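You operate a simulated robot arm through the tools that you are given. There is no shell and no other tool.

You run a simulated robot arm. Do the job below in one go: nothing can be reset, and whatever is moved stays where it is left.

Task
Strip slide 57: cover glass in the GLASS tray, sample in the SAMPLES tray, then wipe it clean.
Fine: tweezers from the blue pot and the blue cloth, both put back. Set down upright: tweezers.

The check looks at the end state, three seconds after you hand in, the way a careful person would. Anything else that was tipped, shoved, dropped, spilled or broken makes it a failure. A push-on lid holds only when it is set on centred and level and pressed home; a screw cap is set on level and turned clockwise until tight. Flat cloth is picked up by pressing the open fingertips on it (5 to 10 N) and closing them slowly along it; thin cloth reads only 2 to 8 mm in the jaws.

Robot
A 6-joint arm with a fingered hand, fixed in place. Base frame: the origin is at the foot of the arm, x ahead of it, y to its left, z up; the work surface is at about z = 0.9. Readings come in m, rad, newtons and seconds.
With the tool pointing down near the work surface it reaches from about 0.28 to 0.8 m from the base axis. Its first joint turns from -2.897 to 2.897 rad. Payload 4 kg.
Tool frame: the origin (TCP) lies between the finger pads and is the grasp point; the fingertips stand 0.026 m ahead of it; z points along the fingers, y is the line along which they close. The gripper opens to 0.132 m. The gripper's body begins 0.073 m behind the TCP. The gripper is a hand of 5 fingers: y runs from the thumb to the fingers, the wrist lies at [0, 0, -0.239] in the tool frame, and closing takes about 1.5 s.
Orientation is told as [roll, pitch, yaw] about the base's x, y, z axes, in that order, counted from this pose: with the fingers straight down and closing along the base's y, the tool's x points along the base's -x, its y along +y and its z along -z.

Tools
- The arm moves only by the tool move_arm. Its argument "steps" is a list of rows, each an object (a shift or turn left out is 0, a gripper value left out holds the last) with "delta_rot": the turn, a rotation vector about the base's x, y, z in units of 5 degrees (1.0 is 5 degrees), a list of three; "offset": the shift along the base's x, y, z in units of 40 mm (1.0 is 40 mm), a list of three. In form: [{"delta_rot": [ax, ay, az], "offset": [x, y, z]}, ...]. A call has 1 to 20 rows; each row shifts and turns the commanded pose from where the row before left it. "gripper" is the gripper command, from -1 (fully open) to 1 (shut), values between in proportion, set as the call begins (left out, the last holds). A call with a number of a shift or a turn outside -1 to 1 is refused whole. Each row takes 0.2 s and may step no farther than 0.05 m and 0.15 rad from the row before; otherwise, or with a gripper value out of range, the whole call is refused. Where a pose cannot be reached the arm comes as near as it can. A force on the tool above 40 N (or 10 N above the force at the start of the call, whichever is more), or a blocked arm, ends the call early, and 0.2 s more pass. The fingers move at their own pace (about 0.045 m/s each) and stop on an object; they squeeze with about 29 N. The grip force told is the motor's: it shows also when the fingers shut on nothing. Time passes only in rows, and 0.2 s behind the last, so rows that do not move let the fingers close. It gives the time, the measured TCP pose, the force on the tool (base axes), the opening and the grip force at its end, in the units of the frame above (readings bear some noise), with the torque about the TCP (base axes, N m) and any sound that the robot's microphone picked up, and new pictures: "show" is both (left out), scene, wrist or none.
- Cameras (640 x 400 px; columns grow to the right, rows downward): "scene" is fixed at [0.0497, 0.501, 1.6536]; the picture's right is [-0.31, -0.95, 0.00], its down [-0.60, 0.19, -0.78] and it looks along [0.74, -0.24, -0.63] (base axes); focal length 331 px, centre (320, 200). "wrist" rides on the gripper at [0.084, 0.002, -0.097] in the tool frame; the picture's right is [-0.02, 1.00, 0.00], its down [-0.75, -0.02, -0.66] and it looks along [-0.66, -0.01, 0.75] (tool axes); focal length 270 px, centre (320, 200). There is no depth. A picture from a camera that has moved, and an enlarged one, comes with that camera's place and axes in the base frame and with its lens.
- set_fingers(finger1, finger2, finger3, finger4, thumb_bend): sets how far each is bent, from 0 (flat) to 1 (curled in); at 0.3 the hand is open as for a grip, at 0.7 the pads meet at the TCP. One left out holds its place. A second passes; each finger stops where it meets its share of the squeeze, and holds until it gets a number again. A gripper value or a shape takes the hand back. It gives what a move gives, with no picture; readings hold the bend of each and the force on the fingers (four entries, about 0 where the hand has none), thumb and palm.
- hand_shape(shape): the hand has 5 fingers and takes this shape, open, in about a second: jaw (thumb against the fingers, like two jaws); tri (thumb and two fingers); tip (a fingertip pinch); poke (one finger out to press); point (the index stretched); flat (the hand flat); cup (the hand cupped); fist (a fist). The gripper value then closes the fingers along that shape, each until it touches; the sizes above hold for jaw. It gives what a move gives, with no picture.
- inspect(camera, box): a new picture of the part [left, top, right, bottom] of that camera's present view, enlarged. The clock stands still meanwhile.
- job_done(): hands the job in; it is judged then, once.

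Nothing tells you positions but the pictures and the camera data. Unless the task says otherwise, let go and move clear before handing in.

The tools are called after "Request:" as name(argument=value, ...) on one line, values as JSON. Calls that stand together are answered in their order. move_arm: Moves the arm, as the interface text tells. Its arguments: {"type":"object","properties":{"steps":{"type":"array"},"gripper":{"type":"number"},"show":{"type":"string","enum":["both","scene","wrist","none"]}},"required":["steps"]} The other tools are called the same way: hand_shape (shape) gives the hand a shape; set_fingers (finger1, finger2, finger3, finger4, thumb_bend) moves the fingers one by one; inspect (camera, box) takes an enlarged picture of a part of a camera's view; job_done () hands the job in.

At the start:

```text
time_s: 0.0
position: [0.4597, 0.0496, 1.2615]
orientation: [-0.002, 0.0, 0.0]
contact_force: [0.7, -0.2, 0.4]
wrist_torque: [0.02, 0.01, -0.04]
opening: 0.1319
grasp_force: 0.0
shape: jaw
bend: [0.3, 0.3, 0.3, 0.3, 0.3]
finger forces: [0.1, 0.0, 0.0, 0.1, 0.0, 0.0]
```

scene: 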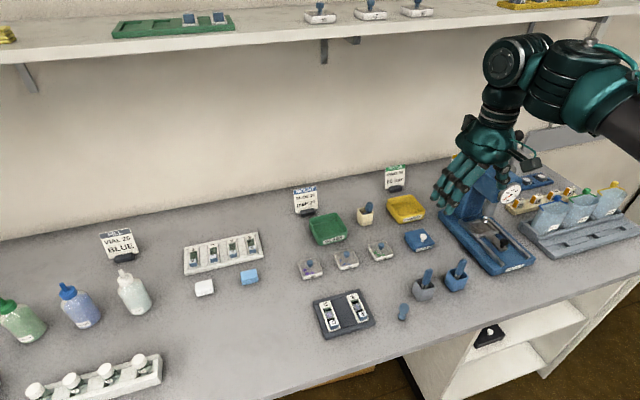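
wrist: 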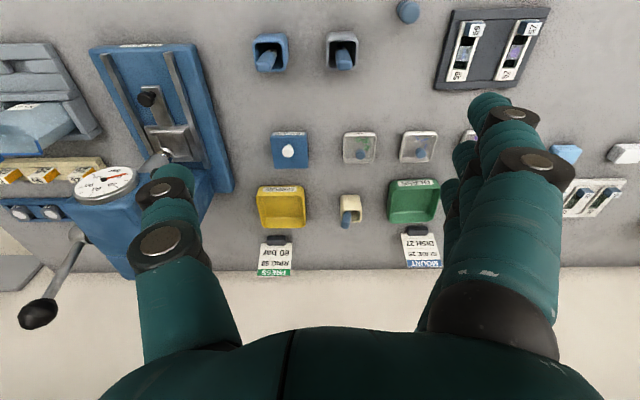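

I see a bench with a dark board holding two slides, green and yellow trays, two pots with tweezers (blue and grey), and cloths further left. I'll enlarge the parts of the view before moving.

Request:
inspect(camera="scene", box=[280, 170, 480, 340])

Request:
inspect(camera="wrist", box=[230, 0, 570, 280])

Request:
inspect(camera="scene", box=[80, 170, 280, 340])

Request:
inspect(camera="scene", box=[300, 260, 480, 350])

```text
2.35 times, centred on (380, 255) of scene
camera zoom: at [0.0497, 0.501, 1.6536], right [-0.31, -0.95, 0.0], down [-0.6, 0.19, -0.78], along [0.74, -0.24, -0.63], focal length 778 px, centre (179, 71)
```

zoom: 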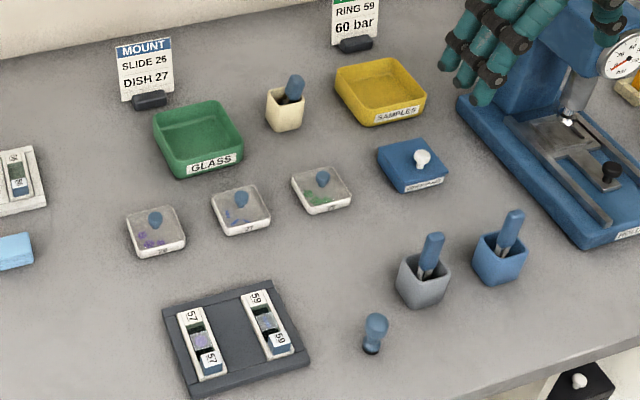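

```text
1.43 times, centred on (400, 140) of wrist
camera zoom: at [0.3743, 0.0537, 1.3583], right [0.02, 1.0, 0.0], down [0.75, -0.02, 0.66], along [0.66, -0.01, -0.75], focal length 386 px, centre (206, 286)
```

zoom: 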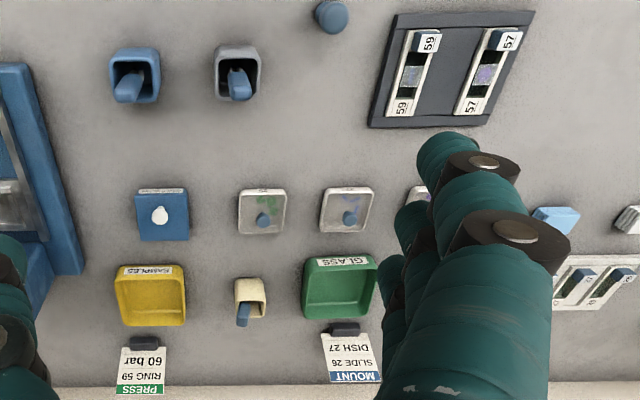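

```text
2.35 times, centred on (180, 255) of scene
camera zoom: at [0.0497, 0.501, 1.6536], right [-0.31, -0.95, 0.0], down [-0.6, 0.19, -0.78], along [0.74, -0.24, -0.63], focal length 778 px, centre (649, 71)
```

zoom: 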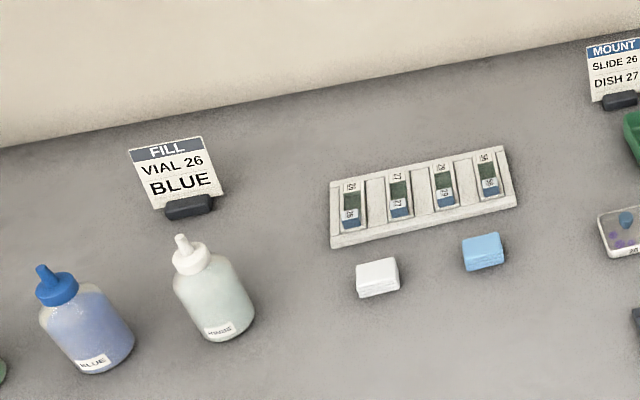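

```text
3.56 times, centred on (390, 305) of scene
camera zoom: at [0.0497, 0.501, 1.6536], right [-0.31, -0.95, 0.0], down [-0.6, 0.19, -0.78], along [0.74, -0.24, -0.63], focal length 1176 px, centre (71, -173)
```

zoom: 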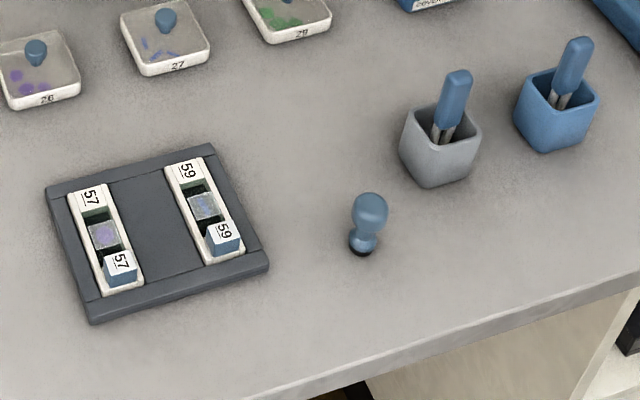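

The blue pot with its tweezers appears at about (0.46, -0.016), slide 57 at about (0.48, 0.34) on the dark board, the cloths around y≈0.6. Next I move the wrist camera for a closer look at the blue pot.

Request:
move_arm(steps=[{"offset": [-0.5, -0.29, -0.67]}, {"offset": [-0.5, -0.29, -0.67]}, {"offset": [-0.5, -0.29, -0.67]}, {"offset": [-0.5, -0.29, -0.67]}, {"offset": [-0.5, -0.29, -0.67]}, {"offset": [-0.5, -0.29, -0.67]}, {}])

```text
time_s: 1.6
position: [0.3407, -0.0206, 1.1012]
orientation: [-0.001, -0.001, -0.002]
contact_force: [0.7, -0.2, 0.2]
wrist_torque: [-0.03, 0.0, 0.02]
opening: 0.1319
grasp_force: 0.0
shape: jaw
bend: [0.3, 0.3, 0.3, 0.3, 0.3]
finger forces: [0.0, 0.0, 0.2, 0.0, 0.1, 0.0]
camera wrist: at [0.254, -0.0166, 1.1979], right [0.02, 1.0, 0.0], down [0.75, -0.02, 0.66], along [0.66, -0.01, -0.75], focal length 270 px, centre (320, 200)
```

scene: 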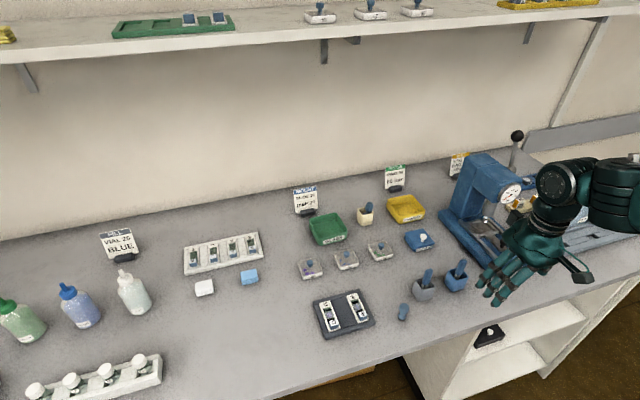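
wrist: 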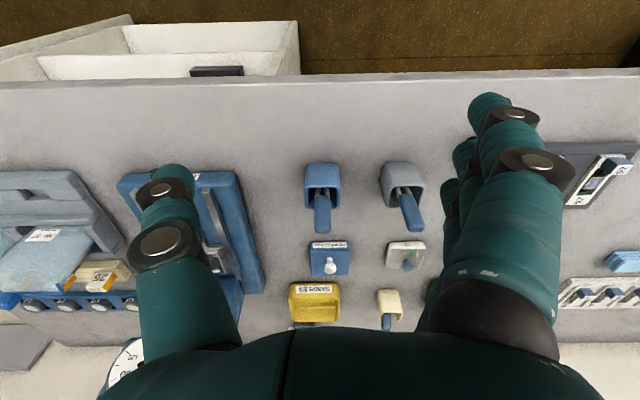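

The blue pot sits at the image centre. I'll enlarge it.

Request:
inspect(camera="wrist", box=[280, 140, 440, 240])

Request:
inspect(camera="scene", box=[400, 240, 500, 310])

```text
4.00 times, centred on (360, 190) of wrist
camera zoom: at [0.254, -0.0166, 1.1979], right [0.02, 1.0, 0.0], down [0.75, -0.02, 0.66], along [0.66, -0.01, -0.75], focal length 1081 px, centre (160, 240)
```

zoom: 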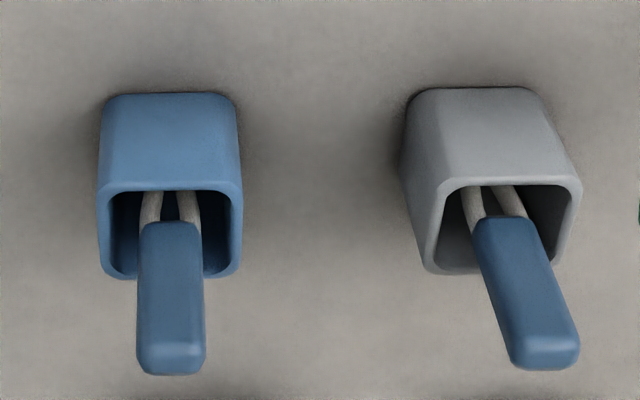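

```text
5.71 times, centred on (450, 275) of scene
camera zoom: at [0.0497, 0.501, 1.6536], right [-0.31, -0.95, 0.0], down [-0.6, 0.19, -0.78], along [0.74, -0.24, -0.63], focal length 1890 px, centre (-423, -229)
```

zoom: 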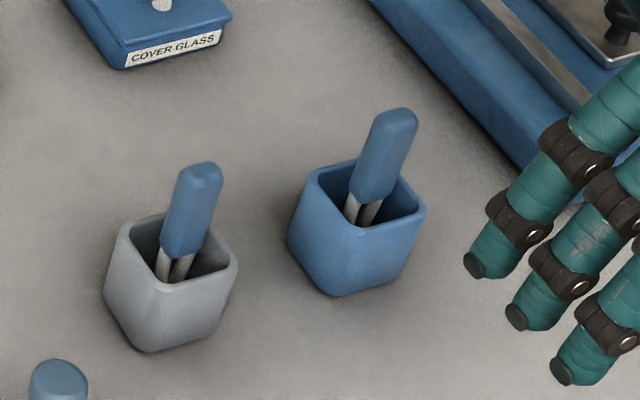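

The tweezers in the blue pot stand nearly upright, with the handle running from about z=0.954 to 1.003 at (0.465, -0.017). Next I look closely at slide 57.

Request:
move_arm(steps=[{"offset": [0.0, 0.9, 0]}, {"offset": [0.0, 0.9, 0]}, {"offset": [0.0, 0.9, 0]}, {"offset": [0.0, 0.9, 0]}, {"offset": [0.0, 0.9, 0]}, {"offset": [0.0, 0.9, 0]}, {"offset": [0.0, 0.9, 0]}, {"offset": [0.0, 0.9, 0]}, {"offset": [0.0, 0.9, -0.6]}, {"offset": [0.0, 0.9, -0.6]}, {"offset": [0, 0, -0.3]}, {}])

Request:
inspect(camera="wrist", box=[240, 100, 400, 200])

```text
time_s: 4.2
position: [0.3415, 0.3415, 1.0406]
orientation: [-0.001, 0.0, -0.001]
contact_force: [0.2, 0.2, 0.2]
wrist_torque: [-0.03, -0.01, 0.03]
opening: 0.1317
grasp_force: 0.0
shape: jaw
bend: [0.3, 0.3, 0.3, 0.3, 0.3]
finger forces: [0.0, 0.0, 0.0, 0.0, 0.1, 0.0]
camera wrist: at [0.2545, 0.3444, 1.1371], right [0.02, 1.0, 0.0], down [0.75, -0.02, 0.66], along [0.66, -0.01, -0.75], focal length 270 px, centre (320, 200)
```

scene: 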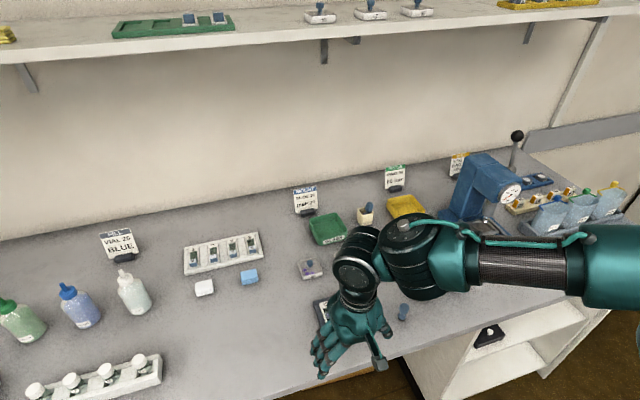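
wrist: 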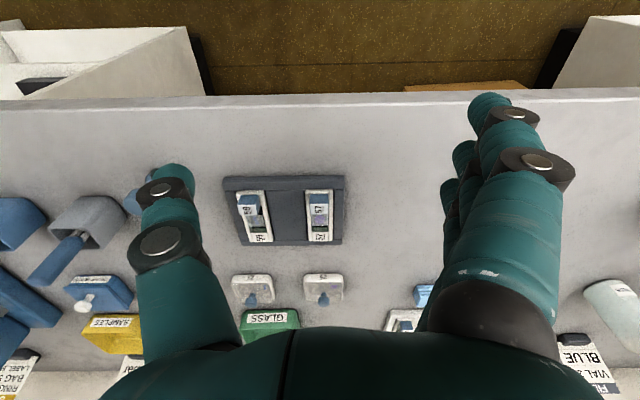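

```text
4.00 times, centred on (320, 150) of wrist
camera zoom: at [0.2545, 0.3444, 1.1371], right [0.02, 1.0, 0.0], down [0.75, -0.02, 0.66], along [0.66, -0.01, -0.75], focal length 1081 px, centre (320, 400)
```

zoom: 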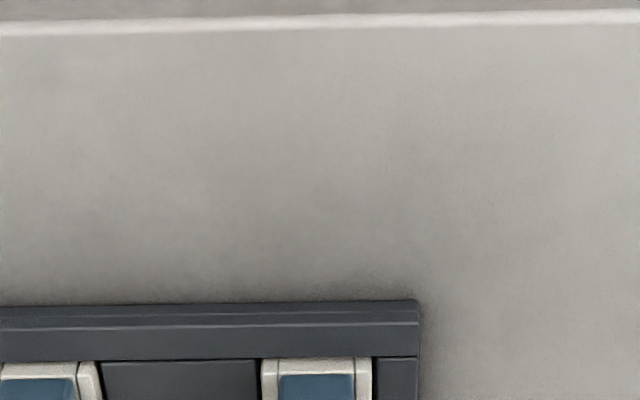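

Slide 57 is the right-hand one in this view. I'll enlarge it.

Request:
inspect(camera="wrist", box=[216, 170, 360, 260])

Request:
inspect(camera="wrist", box=[295, 180, 345, 245])

```text
4.44 times, centred on (288, 215) of wrist
camera zoom: at [0.2545, 0.3444, 1.1371], right [0.02, 1.0, 0.0], down [0.75, -0.02, 0.66], along [0.66, -0.01, -0.75], focal length 1201 px, centre (462, 133)
```

zoom: 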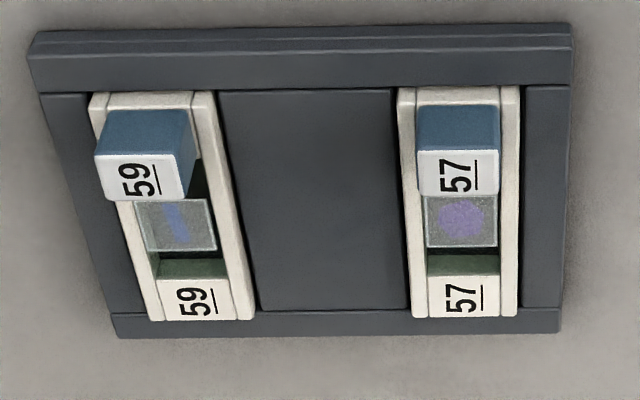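

```text
6.15 times, centred on (320, 212) of wrist
camera zoom: at [0.2545, 0.3444, 1.1371], right [0.02, 1.0, 0.0], down [0.75, -0.02, 0.66], along [0.66, -0.01, -0.75], focal length 1663 px, centre (320, 123)
```

zoom: 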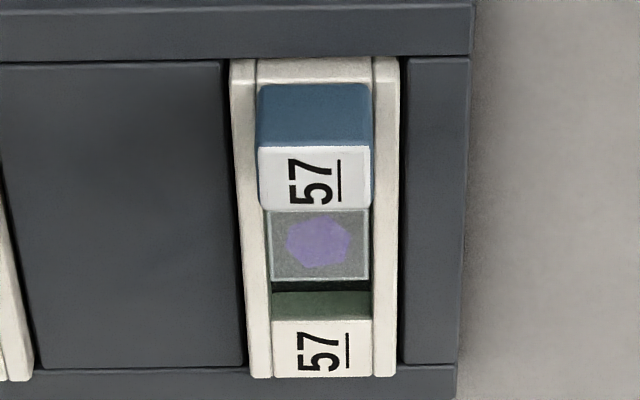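

Slide 57 lies along x in a railed holder: the label end is away from me, the block end is towards me, and the cover glass sits around (0.481, 0.341), about 18 mm square. I go back to the blue pot to locate the tweezers precisely, and look at the slide through the scene camera when the hand is clear.

Request:
move_arm(steps=[{"offset": [0.0, -0.9, 0.5]}, {"offset": [0.05, -1, 0]}, {"offset": [0.05, -1, 0]}, {"offset": [0.05, -1, 0]}, {"offset": [0.05, -1, 0]}, {"offset": [0.05, -1, 0]}, {"offset": [0.05, -1, 0]}, {"offset": [0.05, -1, 0]}, {"offset": [0.05, -1, 0]}, {"offset": [0.06, -0.06, 0]}, {}])

Request:
inspect(camera="wrist", box=[270, 180, 370, 280])

Request:
inspect(camera="scene", box=[430, 250, 480, 300])

Request:
inspect(camera="scene", box=[310, 285, 380, 345])

```text
time_s: 6.6
position: [0.3583, -0.0172, 1.0611]
orientation: [-0.003, -0.001, 0.002]
contact_force: [1.2, 0.4, 0.2]
wrist_torque: [-0.01, -0.03, 0.02]
opening: 0.132
grasp_force: 0.1
shape: jaw
bend: [0.3, 0.3, 0.3, 0.3, 0.3]
finger forces: [0.0, 0.1, 0.0, 0.1, 0.0, 0.1]
camera wrist: at [0.2724, -0.0147, 1.1577], right [0.02, 1.0, 0.0], down [0.75, -0.02, 0.66], along [0.66, -0.01, -0.75], focal length 270 px, centre (320, 200)
```

scene: 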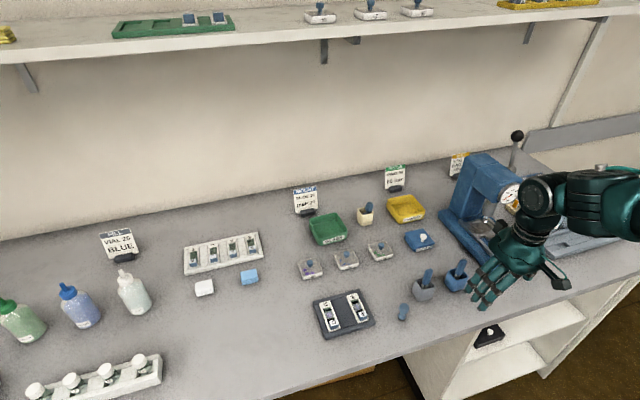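
wrist: 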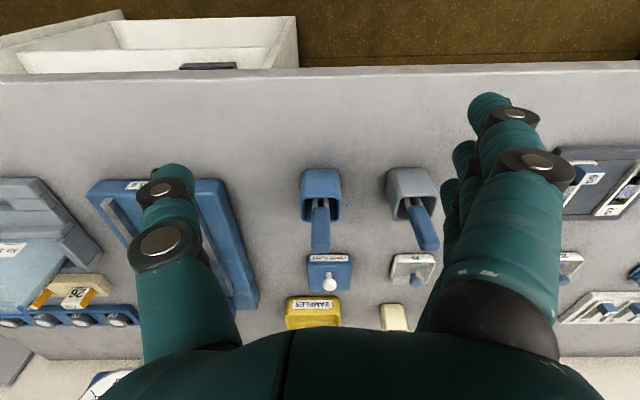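

```text
4.00 times, centred on (320, 230) of wrist
camera zoom: at [0.2724, -0.0147, 1.1577], right [0.02, 1.0, 0.0], down [0.75, -0.02, 0.66], along [0.66, -0.01, -0.75], focal length 1081 px, centre (320, 80)
```

zoom: 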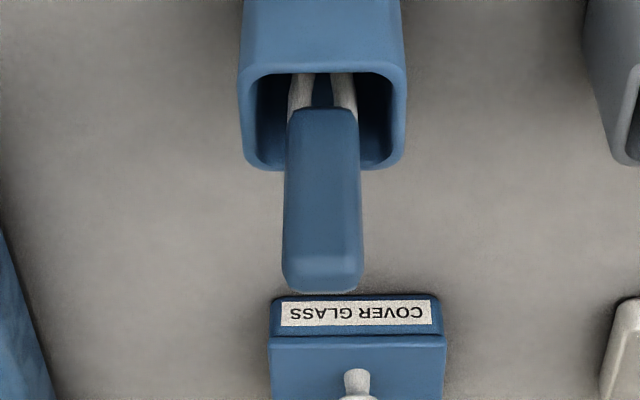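

```text
8.00 times, centred on (455, 275) of scene
camera zoom: at [0.0497, 0.501, 1.6536], right [-0.31, -0.95, 0.0], down [-0.6, 0.19, -0.78], along [0.74, -0.24, -0.63], focal length 2646 px, centre (-760, -400)
```

zoom: 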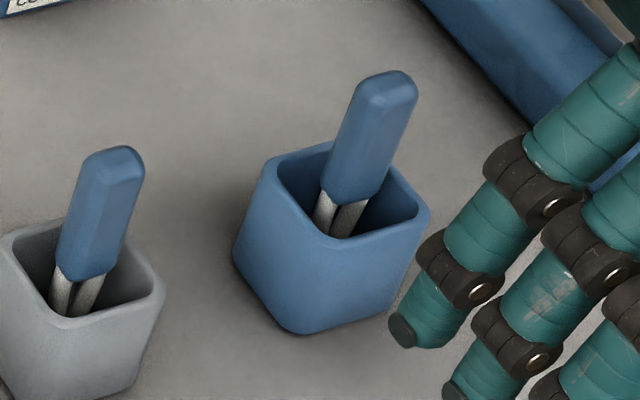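

```text
6.67 times, centred on (345, 315) of scene
camera zoom: at [0.0497, 0.501, 1.6536], right [-0.31, -0.95, 0.0], down [-0.6, 0.19, -0.78], along [0.74, -0.24, -0.63], focal length 2205 px, centre (153, -567)
```

zoom: 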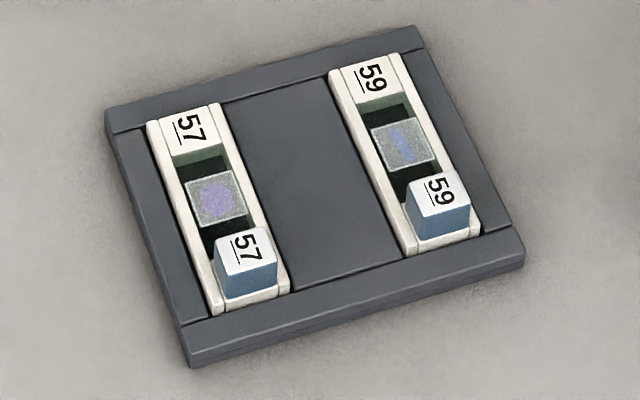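

The tweezers' handle stands vertically at about (0.467, -0.018), about 17 mm wide in y. I narrow the hand and move above it at a safe height.

Request:
move_arm(steps=[{"offset": [0, 0, 0]}, {"offset": [0.68, 0, 0]}, {"offset": [0.68, 0, 0]}, {"offset": [0.68, 0, 0]}, {"offset": [0.68, 0, 0]}, {}, {}], gripper=0.1)

Request:
inspect(camera="wrist", box=[220, 100, 420, 260])

Request:
inspect(camera="scene", box=[420, 210, 520, 300])

```text
time_s: 8.2
position: [0.4665, -0.0177, 1.0614]
orientation: [-0.002, -0.001, 0.0]
contact_force: [0.5, 0.0, -0.3]
wrist_torque: [-0.01, -0.01, -0.01]
opening: 0.0603
grasp_force: 0.1
shape: jaw
bend: [0.73, 0.73, 0.73, 0.73, 0.7]
finger forces: [0.0, 0.1, 0.1, 0.1, 0.0, 0.0]
camera wrist: at [0.3809, -0.0145, 1.1578], right [0.02, 1.0, 0.0], down [0.75, -0.02, 0.66], along [0.66, -0.01, -0.75], focal length 270 px, centre (320, 200)
```

scene: 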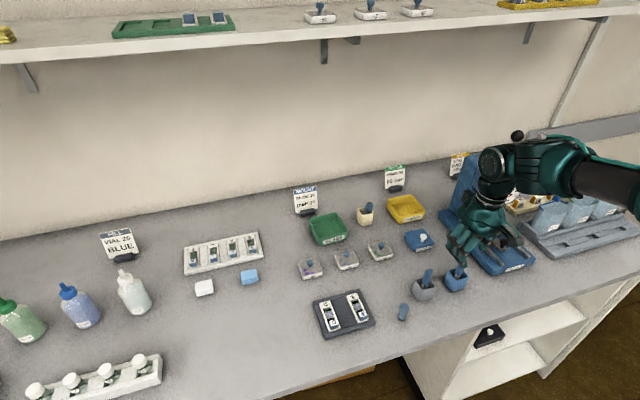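
wrist: 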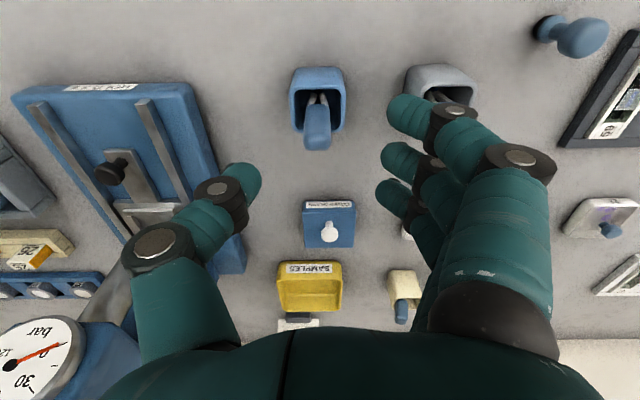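

```text
2.50 times, centred on (320, 180) of wrist
camera zoom: at [0.3809, -0.0145, 1.1578], right [0.02, 1.0, 0.0], down [0.75, -0.02, 0.66], along [0.66, -0.01, -0.75], focal length 676 px, centre (320, 250)
```

zoom: 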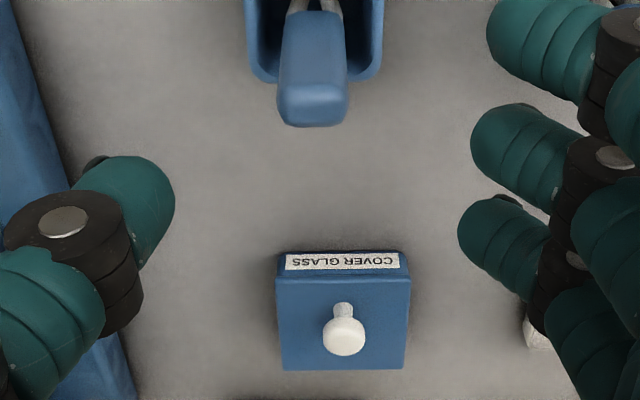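

```text
4.44 times, centred on (470, 255) of scene
camera zoom: at [0.0497, 0.501, 1.6536], right [-0.31, -0.95, 0.0], down [-0.6, 0.19, -0.78], along [0.74, -0.24, -0.63], focal length 1470 px, centre (-347, -44)
```

zoom: 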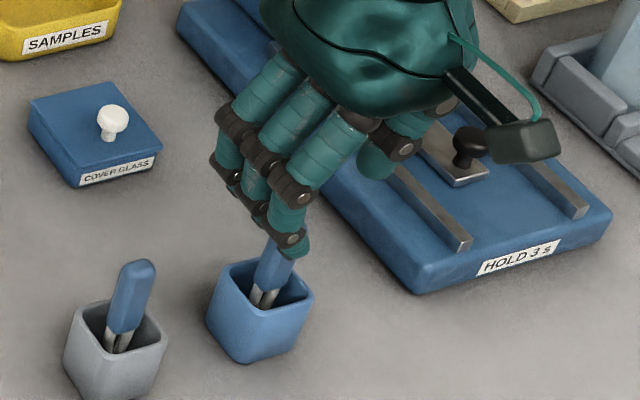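

The handle lies just ahead of the TCP in x. I narrow the opening a bit more to stay clear of the grey pot's tweezers, and nudge over it.

Request:
move_arm(steps=[{"offset": [0.1, -0.03, -0.3]}, {}, {}], gripper=0.36)

Request:
inspect(camera="wrist", box=[220, 80, 460, 260])

Request:
inspect(camera="scene", box=[420, 220, 500, 300])

```text
time_s: 9.0
position: [0.4722, -0.0185, 1.0491]
orientation: [-0.002, 0.0, -0.001]
contact_force: [-0.3, -0.2, 0.8]
wrist_torque: [0.0, 0.0, 0.02]
opening: 0.0429
grasp_force: 0.0
shape: jaw
bend: [0.73, 0.73, 0.73, 0.73, 0.7]
finger forces: [0.0, 0.0, 0.1, 0.0, 0.0, 0.0]
camera wrist: at [0.3853, -0.0157, 1.1459], right [0.02, 1.0, 0.0], down [0.75, -0.02, 0.66], along [0.66, -0.01, -0.75], focal length 270 px, centre (320, 200)
```

scene: 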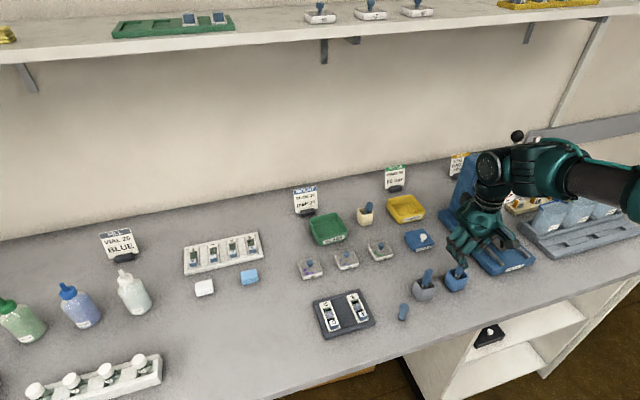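
wrist: 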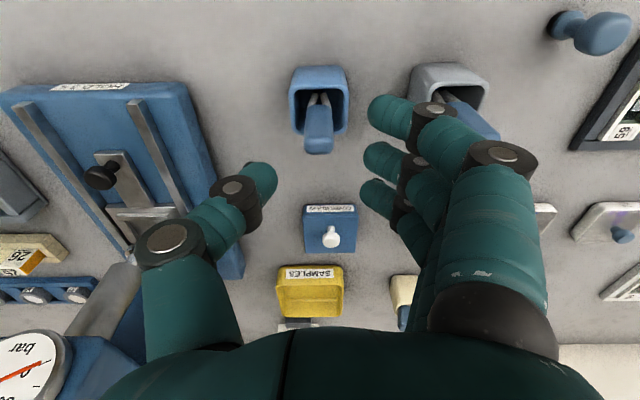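

```text
2.22 times, centred on (340, 170) of wrist
camera zoom: at [0.3853, -0.0157, 1.1459], right [0.02, 1.0, 0.0], down [0.75, -0.02, 0.66], along [0.66, -0.01, -0.75], focal length 601 px, centre (276, 267)
```

zoom: 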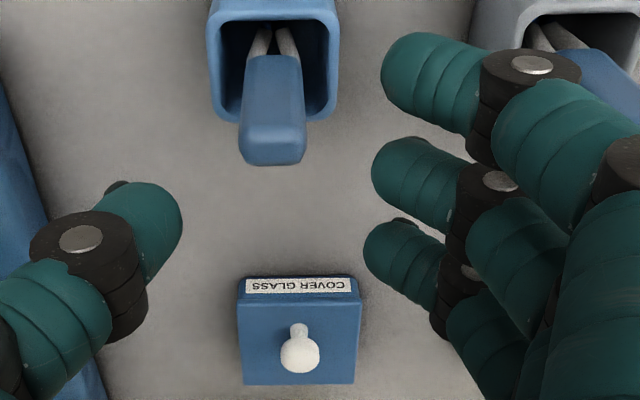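

```text
5.00 times, centred on (460, 260) of scene
camera zoom: at [0.0497, 0.501, 1.6536], right [-0.31, -0.95, 0.0], down [-0.6, 0.19, -0.78], along [0.74, -0.24, -0.63], focal length 1654 px, centre (-380, -100)
```

zoom: 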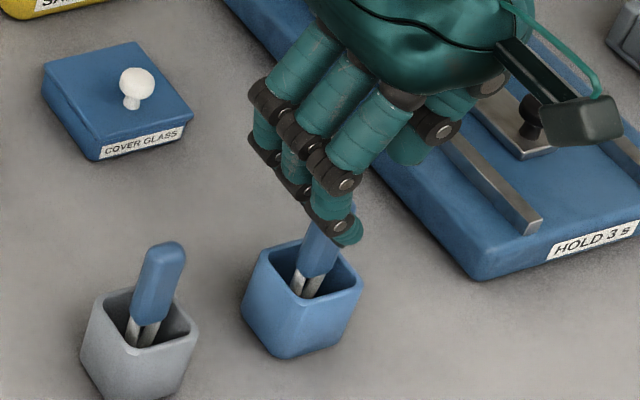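

The hand straddles the handle. I go down so that the pads sit at mid-handle (z≈0.985), above the pot's rim.

Request:
move_arm(steps=[{"offset": [-0.03, 0, -0.55]}, {"offset": [0, 0, -0.55]}, {"offset": [0, 0, -0.5]}, {}])

Request:
inspect(camera="wrist", box=[220, 80, 460, 260])

Request:
inspect(camera="scene", box=[420, 220, 500, 300])

```text
time_s: 10.0
position: [0.4693, -0.0195, 0.9858]
orientation: [-0.001, 0.001, 0.0]
contact_force: [-0.1, 0.6, 0.1]
wrist_torque: [0.01, 0.01, 0.0]
opening: 0.0428
grasp_force: 0.0
shape: jaw
bend: [0.73, 0.73, 0.73, 0.73, 0.7]
finger forces: [0.0, 0.0, 0.1, 0.0, 0.0, 0.0]
camera wrist: at [0.3836, -0.0154, 1.082], right [0.02, 1.0, 0.0], down [0.75, -0.02, 0.66], along [0.66, -0.01, -0.75], focal length 270 px, centre (320, 200)
```

scene: 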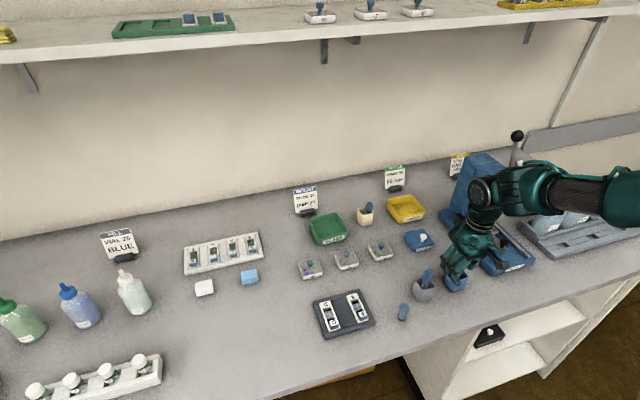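
wrist: 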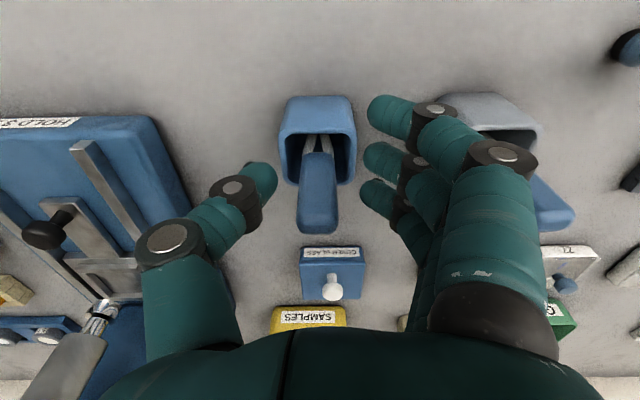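

```text
2.22 times, centred on (340, 170) of wrist
camera zoom: at [0.3836, -0.0154, 1.082], right [0.02, 1.0, 0.0], down [0.75, -0.02, 0.66], along [0.66, -0.01, -0.75], focal length 601 px, centre (276, 267)
```

zoom: 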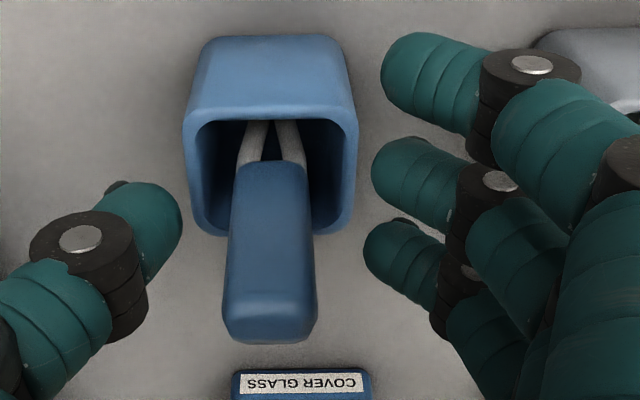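

```text
5.00 times, centred on (460, 260) of scene
camera zoom: at [0.0497, 0.501, 1.6536], right [-0.31, -0.95, 0.0], down [-0.6, 0.19, -0.78], along [0.74, -0.24, -0.63], focal length 1654 px, centre (-380, -100)
```

zoom: 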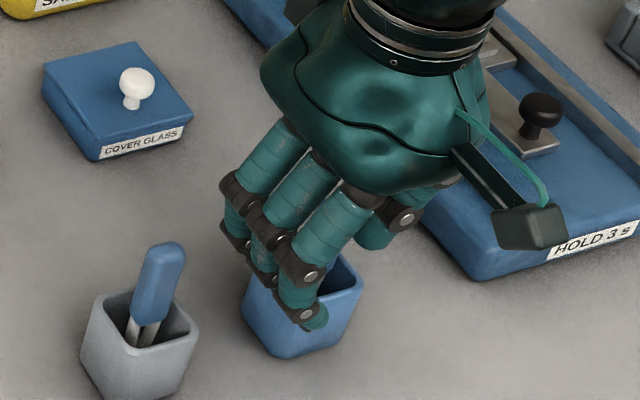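

The pads bracket the handle with room on both sides. I close slowly in stages to find first contact.

Request:
move_arm(steps=[{}, {}, {}], gripper=0.7, show="none")

Request:
inspect(camera="wrist", box=[220, 80, 460, 260])

```text
time_s: 10.8
position: [0.4694, -0.0197, 0.9843]
orientation: [-0.001, 0.001, 0.0]
contact_force: [0.7, -0.5, -0.5]
wrist_torque: [0.02, -0.02, 0.0]
opening: 0.0205
grasp_force: 0.0
shape: jaw
bend: [0.73, 0.73, 0.73, 0.73, 0.7]
finger forces: [0.0, 0.0, 0.0, 0.1, 0.0, 0.0]
```

```text
2.22 times, centred on (340, 170) of wrist
camera zoom: at [0.3836, -0.0154, 1.0822], right [0.02, 1.0, 0.0], down [0.75, -0.02, 0.66], along [0.66, -0.01, -0.75], focal length 601 px, centre (276, 267)
```

zoom: 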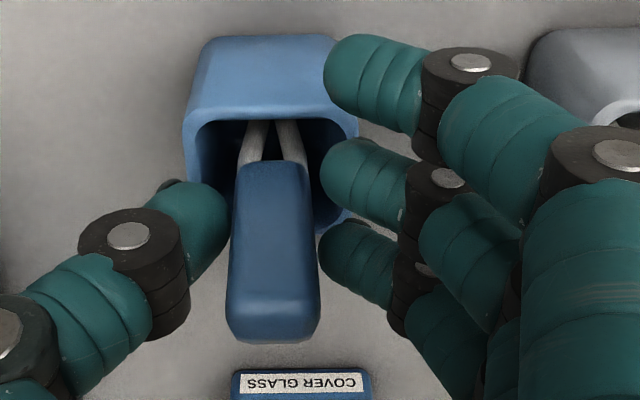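

Request:
move_arm(steps=[{}, {}, {}], gripper=0.78, show="none")

Request:
inspect(camera="wrist", box=[220, 80, 460, 260])

```text
time_s: 11.6
position: [0.4689, -0.0187, 0.9858]
orientation: [-0.002, -0.001, 0.0]
contact_force: [0.7, -0.3, -0.3]
wrist_torque: [0.0, 0.01, 0.0]
opening: 0.0
grasp_force: 29.1
shape: jaw
bend: [0.67, 0.71, 0.71, 0.67, 0.72]
finger forces: [0.0, 12.8, 12.1, 0.0, 15.2, 0.0]
```

```text
2.22 times, centred on (340, 170) of wrist
camera zoom: at [0.3836, -0.0154, 1.0821], right [0.02, 1.0, 0.0], down [0.75, -0.02, 0.66], along [0.66, -0.01, -0.75], focal length 601 px, centre (276, 267)
```

zoom: 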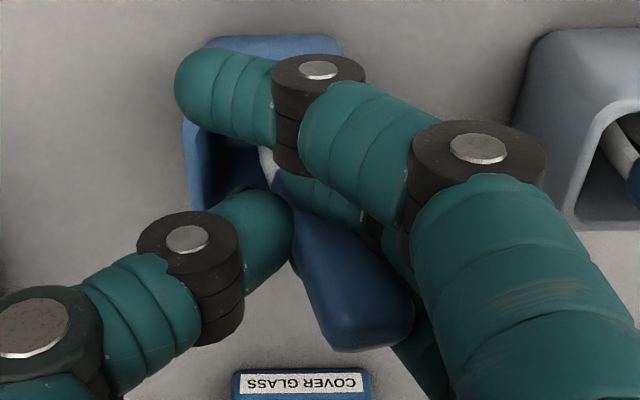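

The handle got tilted as the thumb closed. I'll look at both views before deciding.

Request:
inspect(camera="scene", box=[420, 220, 500, 300])

Request:
inspect(camera="wrist", box=[260, 100, 420, 240])

```text
5.00 times, centred on (460, 260) of scene
camera zoom: at [0.0497, 0.501, 1.6536], right [-0.31, -0.95, 0.0], down [-0.6, 0.19, -0.78], along [0.74, -0.24, -0.63], focal length 1654 px, centre (-380, -100)
```

zoom: 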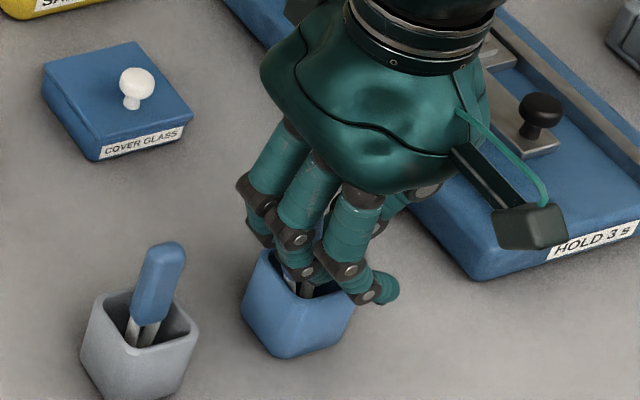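

```text
2.86 times, centred on (340, 170) of wrist
camera zoom: at [0.3836, -0.0154, 1.0821], right [0.02, 1.0, 0.0], down [0.75, -0.02, 0.66], along [0.66, -0.01, -0.75], focal length 772 px, centre (263, 286)
```

zoom: 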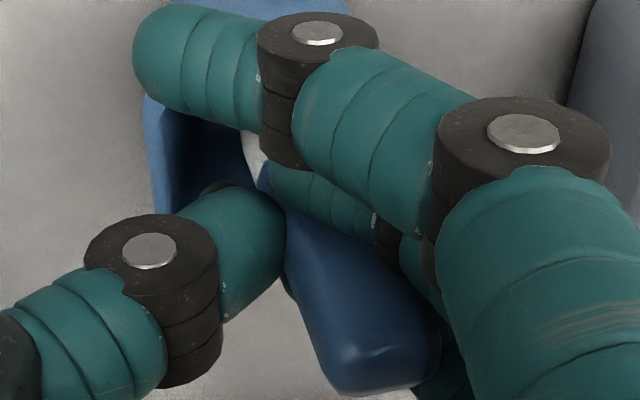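

The tweezers were pushed askew between thumb and two fingers. I open slightly to let them settle back in the pot, then check.

Request:
move_arm(steps=[{}, {}], gripper=0.6, show="none")

Request:
inspect(camera="wrist", box=[220, 80, 460, 260])

```text
time_s: 12.2
position: [0.47, -0.0187, 0.9861]
orientation: [-0.003, -0.001, -0.003]
contact_force: [-1.1, -1.1, 0.6]
wrist_torque: [-0.06, 0.01, -0.02]
opening: 0.0256
grasp_force: 0.1
shape: jaw
bend: [0.73, 0.73, 0.73, 0.73, 0.7]
finger forces: [0.1, 8.3, 8.8, 0.1, 0.0, 0.1]
```

```text
2.22 times, centred on (340, 170) of wrist
camera zoom: at [0.3836, -0.0154, 1.0822], right [0.02, 1.0, 0.0], down [0.75, -0.02, 0.66], along [0.66, -0.01, -0.75], focal length 601 px, centre (276, 267)
```

zoom: 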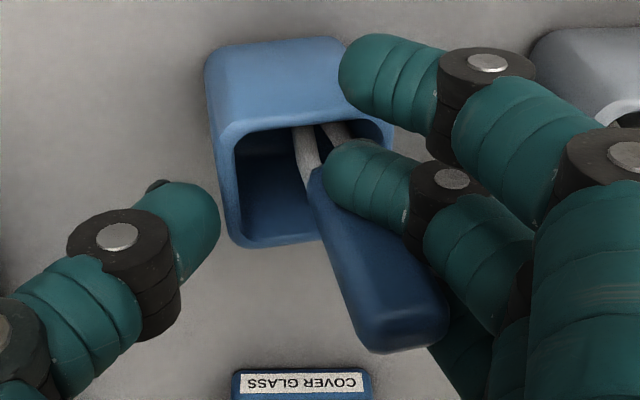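

The handle seems wedged between the fingers and is dragging the pot. I stop and look from the scene camera.

Request:
inspect(camera="scene", box=[420, 220, 500, 300])

Request:
inspect(camera="wrist", box=[280, 80, 440, 240])

```text
5.00 times, centred on (460, 260) of scene
camera zoom: at [0.0497, 0.501, 1.6536], right [-0.31, -0.95, 0.0], down [-0.6, 0.19, -0.78], along [0.74, -0.24, -0.63], focal length 1654 px, centre (-380, -100)
```

zoom: 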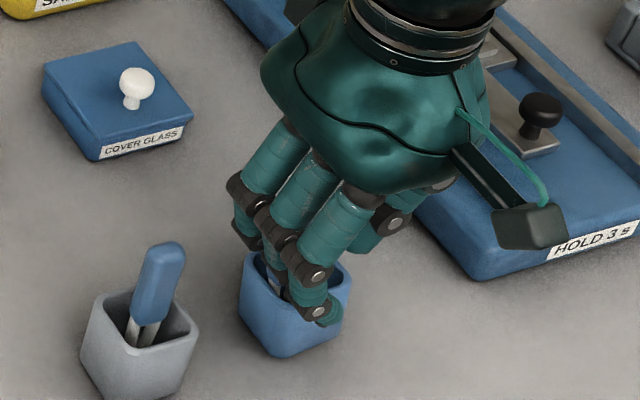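

```text
2.50 times, centred on (360, 160) of wrist
camera zoom: at [0.3836, -0.0154, 1.0822], right [0.02, 1.0, 0.0], down [0.75, -0.02, 0.66], along [0.66, -0.01, -0.75], focal length 676 px, centre (220, 300)
```

zoom: 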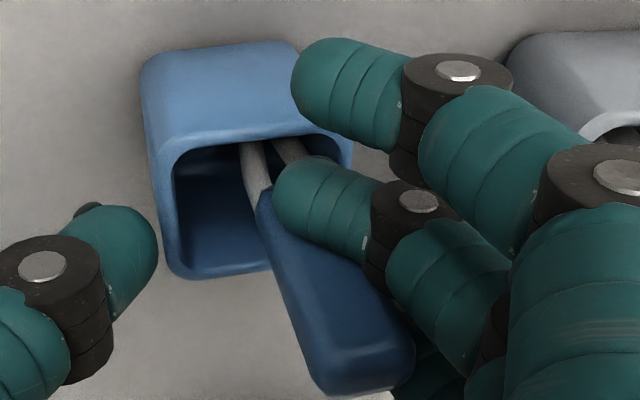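

The pot has slid a few mm towards +y. I close again to regain the three-point hold that left the pot alone, then check.

Request:
move_arm(steps=[{}, {}, {}], gripper=0.78, show="none")

Request:
inspect(camera="wrist", box=[220, 80, 460, 260])

Request:
inspect(camera="scene", box=[420, 220, 500, 300])

```text
time_s: 13.0
position: [0.4704, -0.0191, 0.9847]
orientation: [-0.001, 0.001, 0.0]
contact_force: [0.5, 0.1, 3.7]
wrist_torque: [0.09, -0.01, -0.05]
opening: 0.0154
grasp_force: 0.0
shape: jaw
bend: [0.72, 0.72, 0.72, 0.72, 0.7]
finger forces: [0.0, 7.6, 8.0, 0.1, 0.0, 0.0]
```

```text
2.22 times, centred on (340, 170) of wrist
camera zoom: at [0.3836, -0.0153, 1.0822], right [0.02, 1.0, 0.0], down [0.75, -0.02, 0.66], along [0.66, -0.01, -0.75], focal length 601 px, centre (276, 267)
```

zoom: 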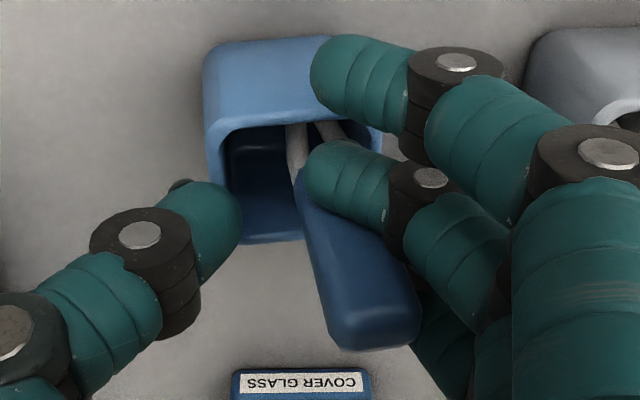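

```text
5.00 times, centred on (460, 260) of scene
camera zoom: at [0.0497, 0.501, 1.6536], right [-0.31, -0.95, 0.0], down [-0.6, 0.19, -0.78], along [0.74, -0.24, -0.63], focal length 1654 px, centre (-380, -100)
```

zoom: 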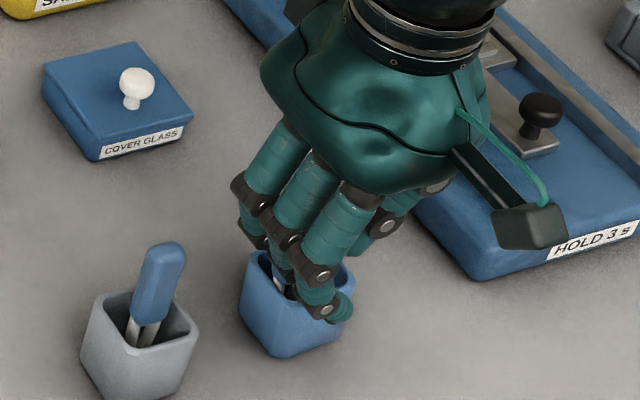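

The handle is still wedged between the two middle fingers. I release only one of them a little, so the other keeps the tweezers from being dragged.

Request:
set_fingers(finger2=0.58)

Request:
inspect(camera="wrist", box=[220, 80, 460, 260])

Request:
inspect(camera="scene", box=[420, 220, 500, 300])

```text
time_s: 14.0
position: [0.4699, -0.018, 0.9853]
orientation: [-0.001, 0.0, -0.001]
contact_force: [-1.0, -0.9, 6.4]
wrist_torque: [0.11, 0.08, 0.05]
opening: 0.0329
grasp_force: 11.1
shape: fingers
bend: [0.72, 0.64, 0.72, 0.72, 0.7]
finger forces: [0.0, 11.8, 10.1, 0.1, 0.0, 0.1]
```

```text
2.22 times, centred on (340, 170) of wrist
camera zoom: at [0.3835, -0.0154, 1.0823], right [0.02, 1.0, 0.0], down [0.75, -0.02, 0.66], along [0.66, -0.01, -0.75], focal length 601 px, centre (276, 267)
```

zoom: 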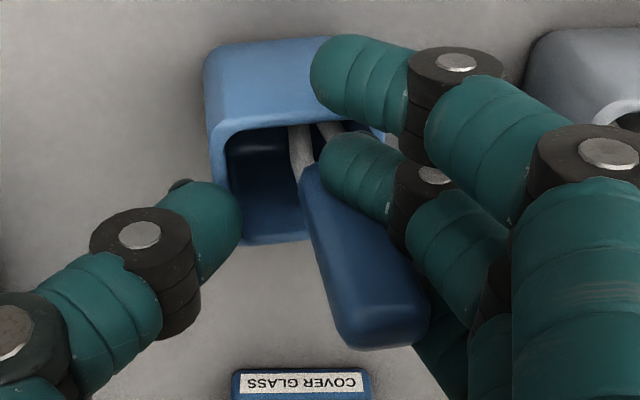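

```text
5.00 times, centred on (460, 260) of scene
camera zoom: at [0.0497, 0.501, 1.6536], right [-0.31, -0.95, 0.0], down [-0.6, 0.19, -0.78], along [0.74, -0.24, -0.63], focal length 1654 px, centre (-380, -100)
```

zoom: 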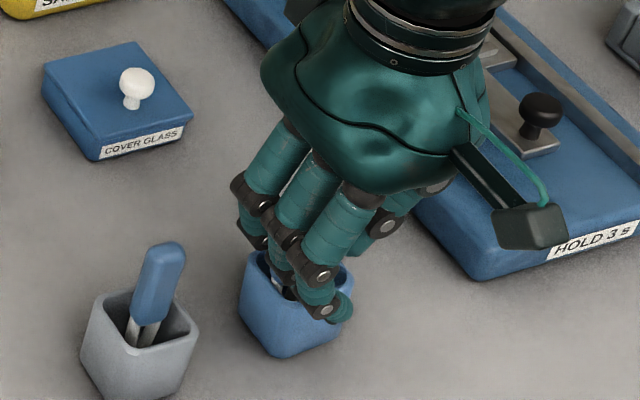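

Request:
set_fingers(finger3=0.55)

Request:
inspect(camera="wrist", box=[220, 80, 460, 260])

Request:
inspect(camera="scene", box=[420, 220, 500, 300])

```text
time_s: 15.0
position: [0.4703, -0.0197, 0.9852]
orientation: [0.001, 0.0, -0.001]
contact_force: [-0.5, -2.3, 10.7]
wrist_torque: [0.0, 0.02, 0.0]
opening: 0.0328
grasp_force: 14.7
shape: fingers
bend: [0.72, 0.63, 0.61, 0.72, 0.7]
finger forces: [0.1, 14.8, 15.2, 0.1, 0.1, 0.0]
```

```text
2.22 times, centred on (340, 170) of wrist
camera zoom: at [0.3835, -0.0154, 1.0822], right [0.02, 1.0, 0.0], down [0.75, -0.02, 0.66], along [0.66, -0.01, -0.75], focal length 601 px, centre (276, 267)
```

zoom: 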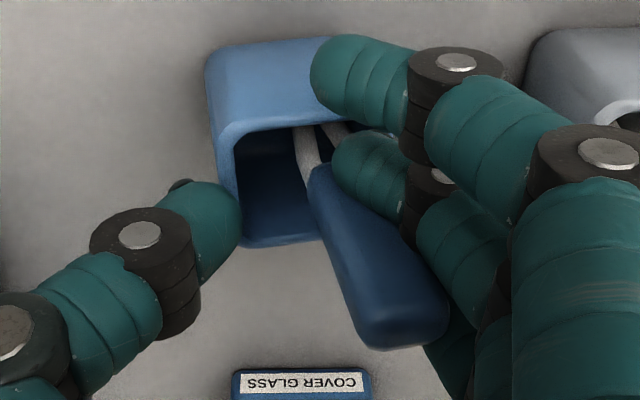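

```text
5.00 times, centred on (460, 260) of scene
camera zoom: at [0.0497, 0.501, 1.6536], right [-0.31, -0.95, 0.0], down [-0.6, 0.19, -0.78], along [0.74, -0.24, -0.63], focal length 1654 px, centre (-380, -100)
```

zoom: 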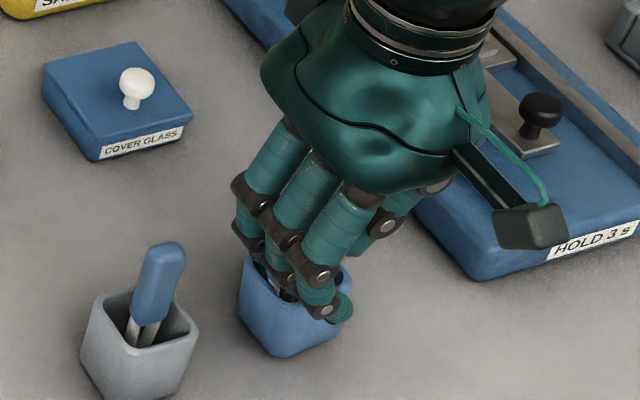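

The fingers press the tweezers down into the pot. I raise the hand a little to relieve that and see whether the tweezers come along.

Request:
move_arm(steps=[{"offset": [0, 0, 0.1]}, {"offset": [0, 0, 0.1]}, {"offset": [0, 0, 0.1]}], show="none")

Request:
inspect(camera="wrist", box=[220, 80, 460, 260])

Request:
inspect(camera="scene", box=[420, 220, 500, 300])

```text
time_s: 15.8
position: [0.4696, -0.0183, 0.9966]
orientation: [0.0, 0.0, -0.001]
contact_force: [-0.6, -0.8, 0.6]
wrist_torque: [-0.03, 0.0, 0.01]
opening: 0.0329
grasp_force: 10.4
shape: fingers
bend: [0.72, 0.57, 0.55, 0.72, 0.7]
finger forces: [0.0, 10.5, 10.3, 0.1, 0.0, 0.0]
```

```text
2.22 times, centred on (340, 170) of wrist
camera zoom: at [0.3839, -0.0155, 1.0936], right [0.02, 1.0, 0.0], down [0.75, -0.02, 0.66], along [0.66, -0.01, -0.75], focal length 601 px, centre (276, 267)
```

zoom: 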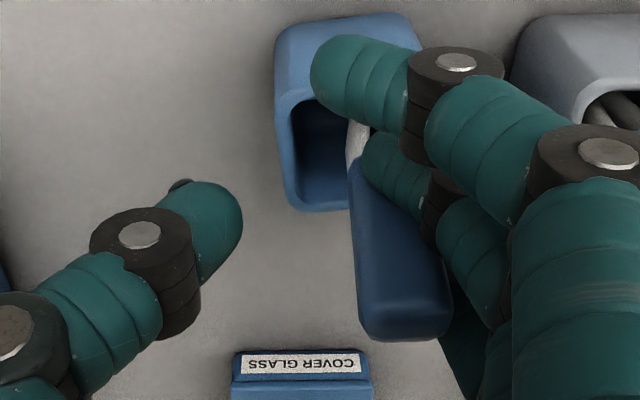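

```text
5.00 times, centred on (460, 260) of scene
camera zoom: at [0.0497, 0.501, 1.6536], right [-0.31, -0.95, 0.0], down [-0.6, 0.19, -0.78], along [0.74, -0.24, -0.63], focal length 1654 px, centre (-380, -100)
```

zoom: 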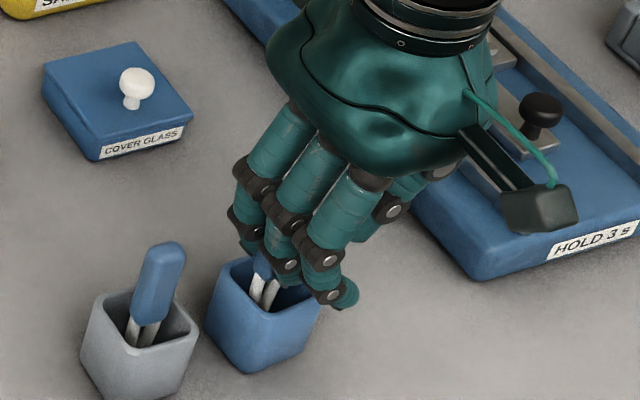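

The tweezers are pinched sideways between the two middle fingers because the handle is flat (thin in x), so closing along y was the wrong way. The pot has been dragged about 20 mm to +y; I will bring it back later. First I free the handle by opening finger 2 alone.

Request:
set_fingers(finger2=0.45)

Request:
inspect(camera="wrist", box=[240, 60, 480, 260])

Request:
inspect(camera="scene", box=[420, 220, 500, 300])

```text
time_s: 16.8
position: [0.4701, -0.0206, 0.9977]
orientation: [-0.002, 0.0, 0.0]
contact_force: [0.3, 0.8, -0.4]
wrist_torque: [0.01, 0.02, 0.0]
opening: 0.0326
grasp_force: 3.1
shape: fingers
bend: [0.72, 0.45, 0.55, 0.72, 0.7]
finger forces: [0.0, 2.7, 2.6, 0.1, 0.0, 0.0]
```

```text
2.00 times, centred on (360, 160) of wrist
camera zoom: at [0.3839, -0.0156, 1.0937], right [0.02, 1.0, 0.0], down [0.75, -0.02, 0.66], along [0.66, -0.01, -0.75], focal length 541 px, centre (240, 280)
```

zoom: 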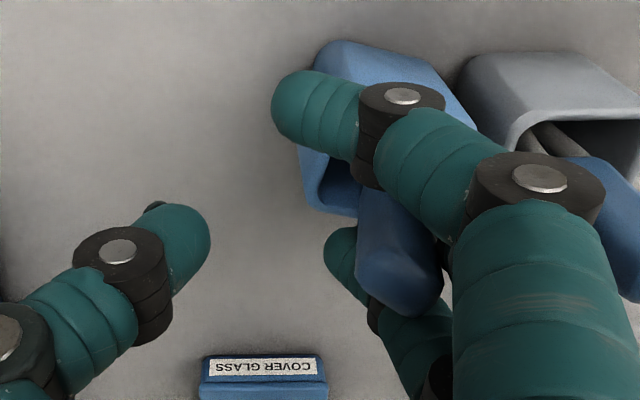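

```text
5.00 times, centred on (460, 260) of scene
camera zoom: at [0.0497, 0.501, 1.6536], right [-0.31, -0.95, 0.0], down [-0.6, 0.19, -0.78], along [0.74, -0.24, -0.63], focal length 1654 px, centre (-380, -100)
```

zoom: 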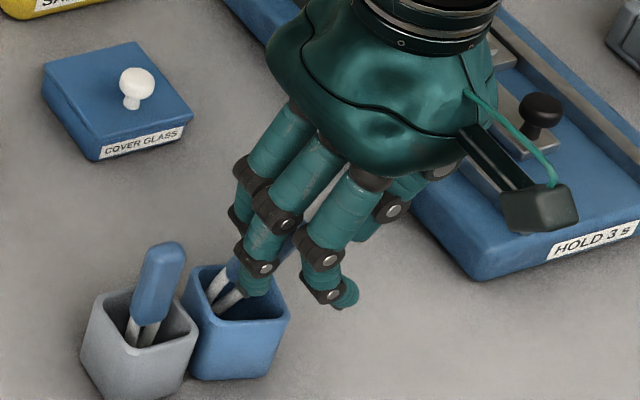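

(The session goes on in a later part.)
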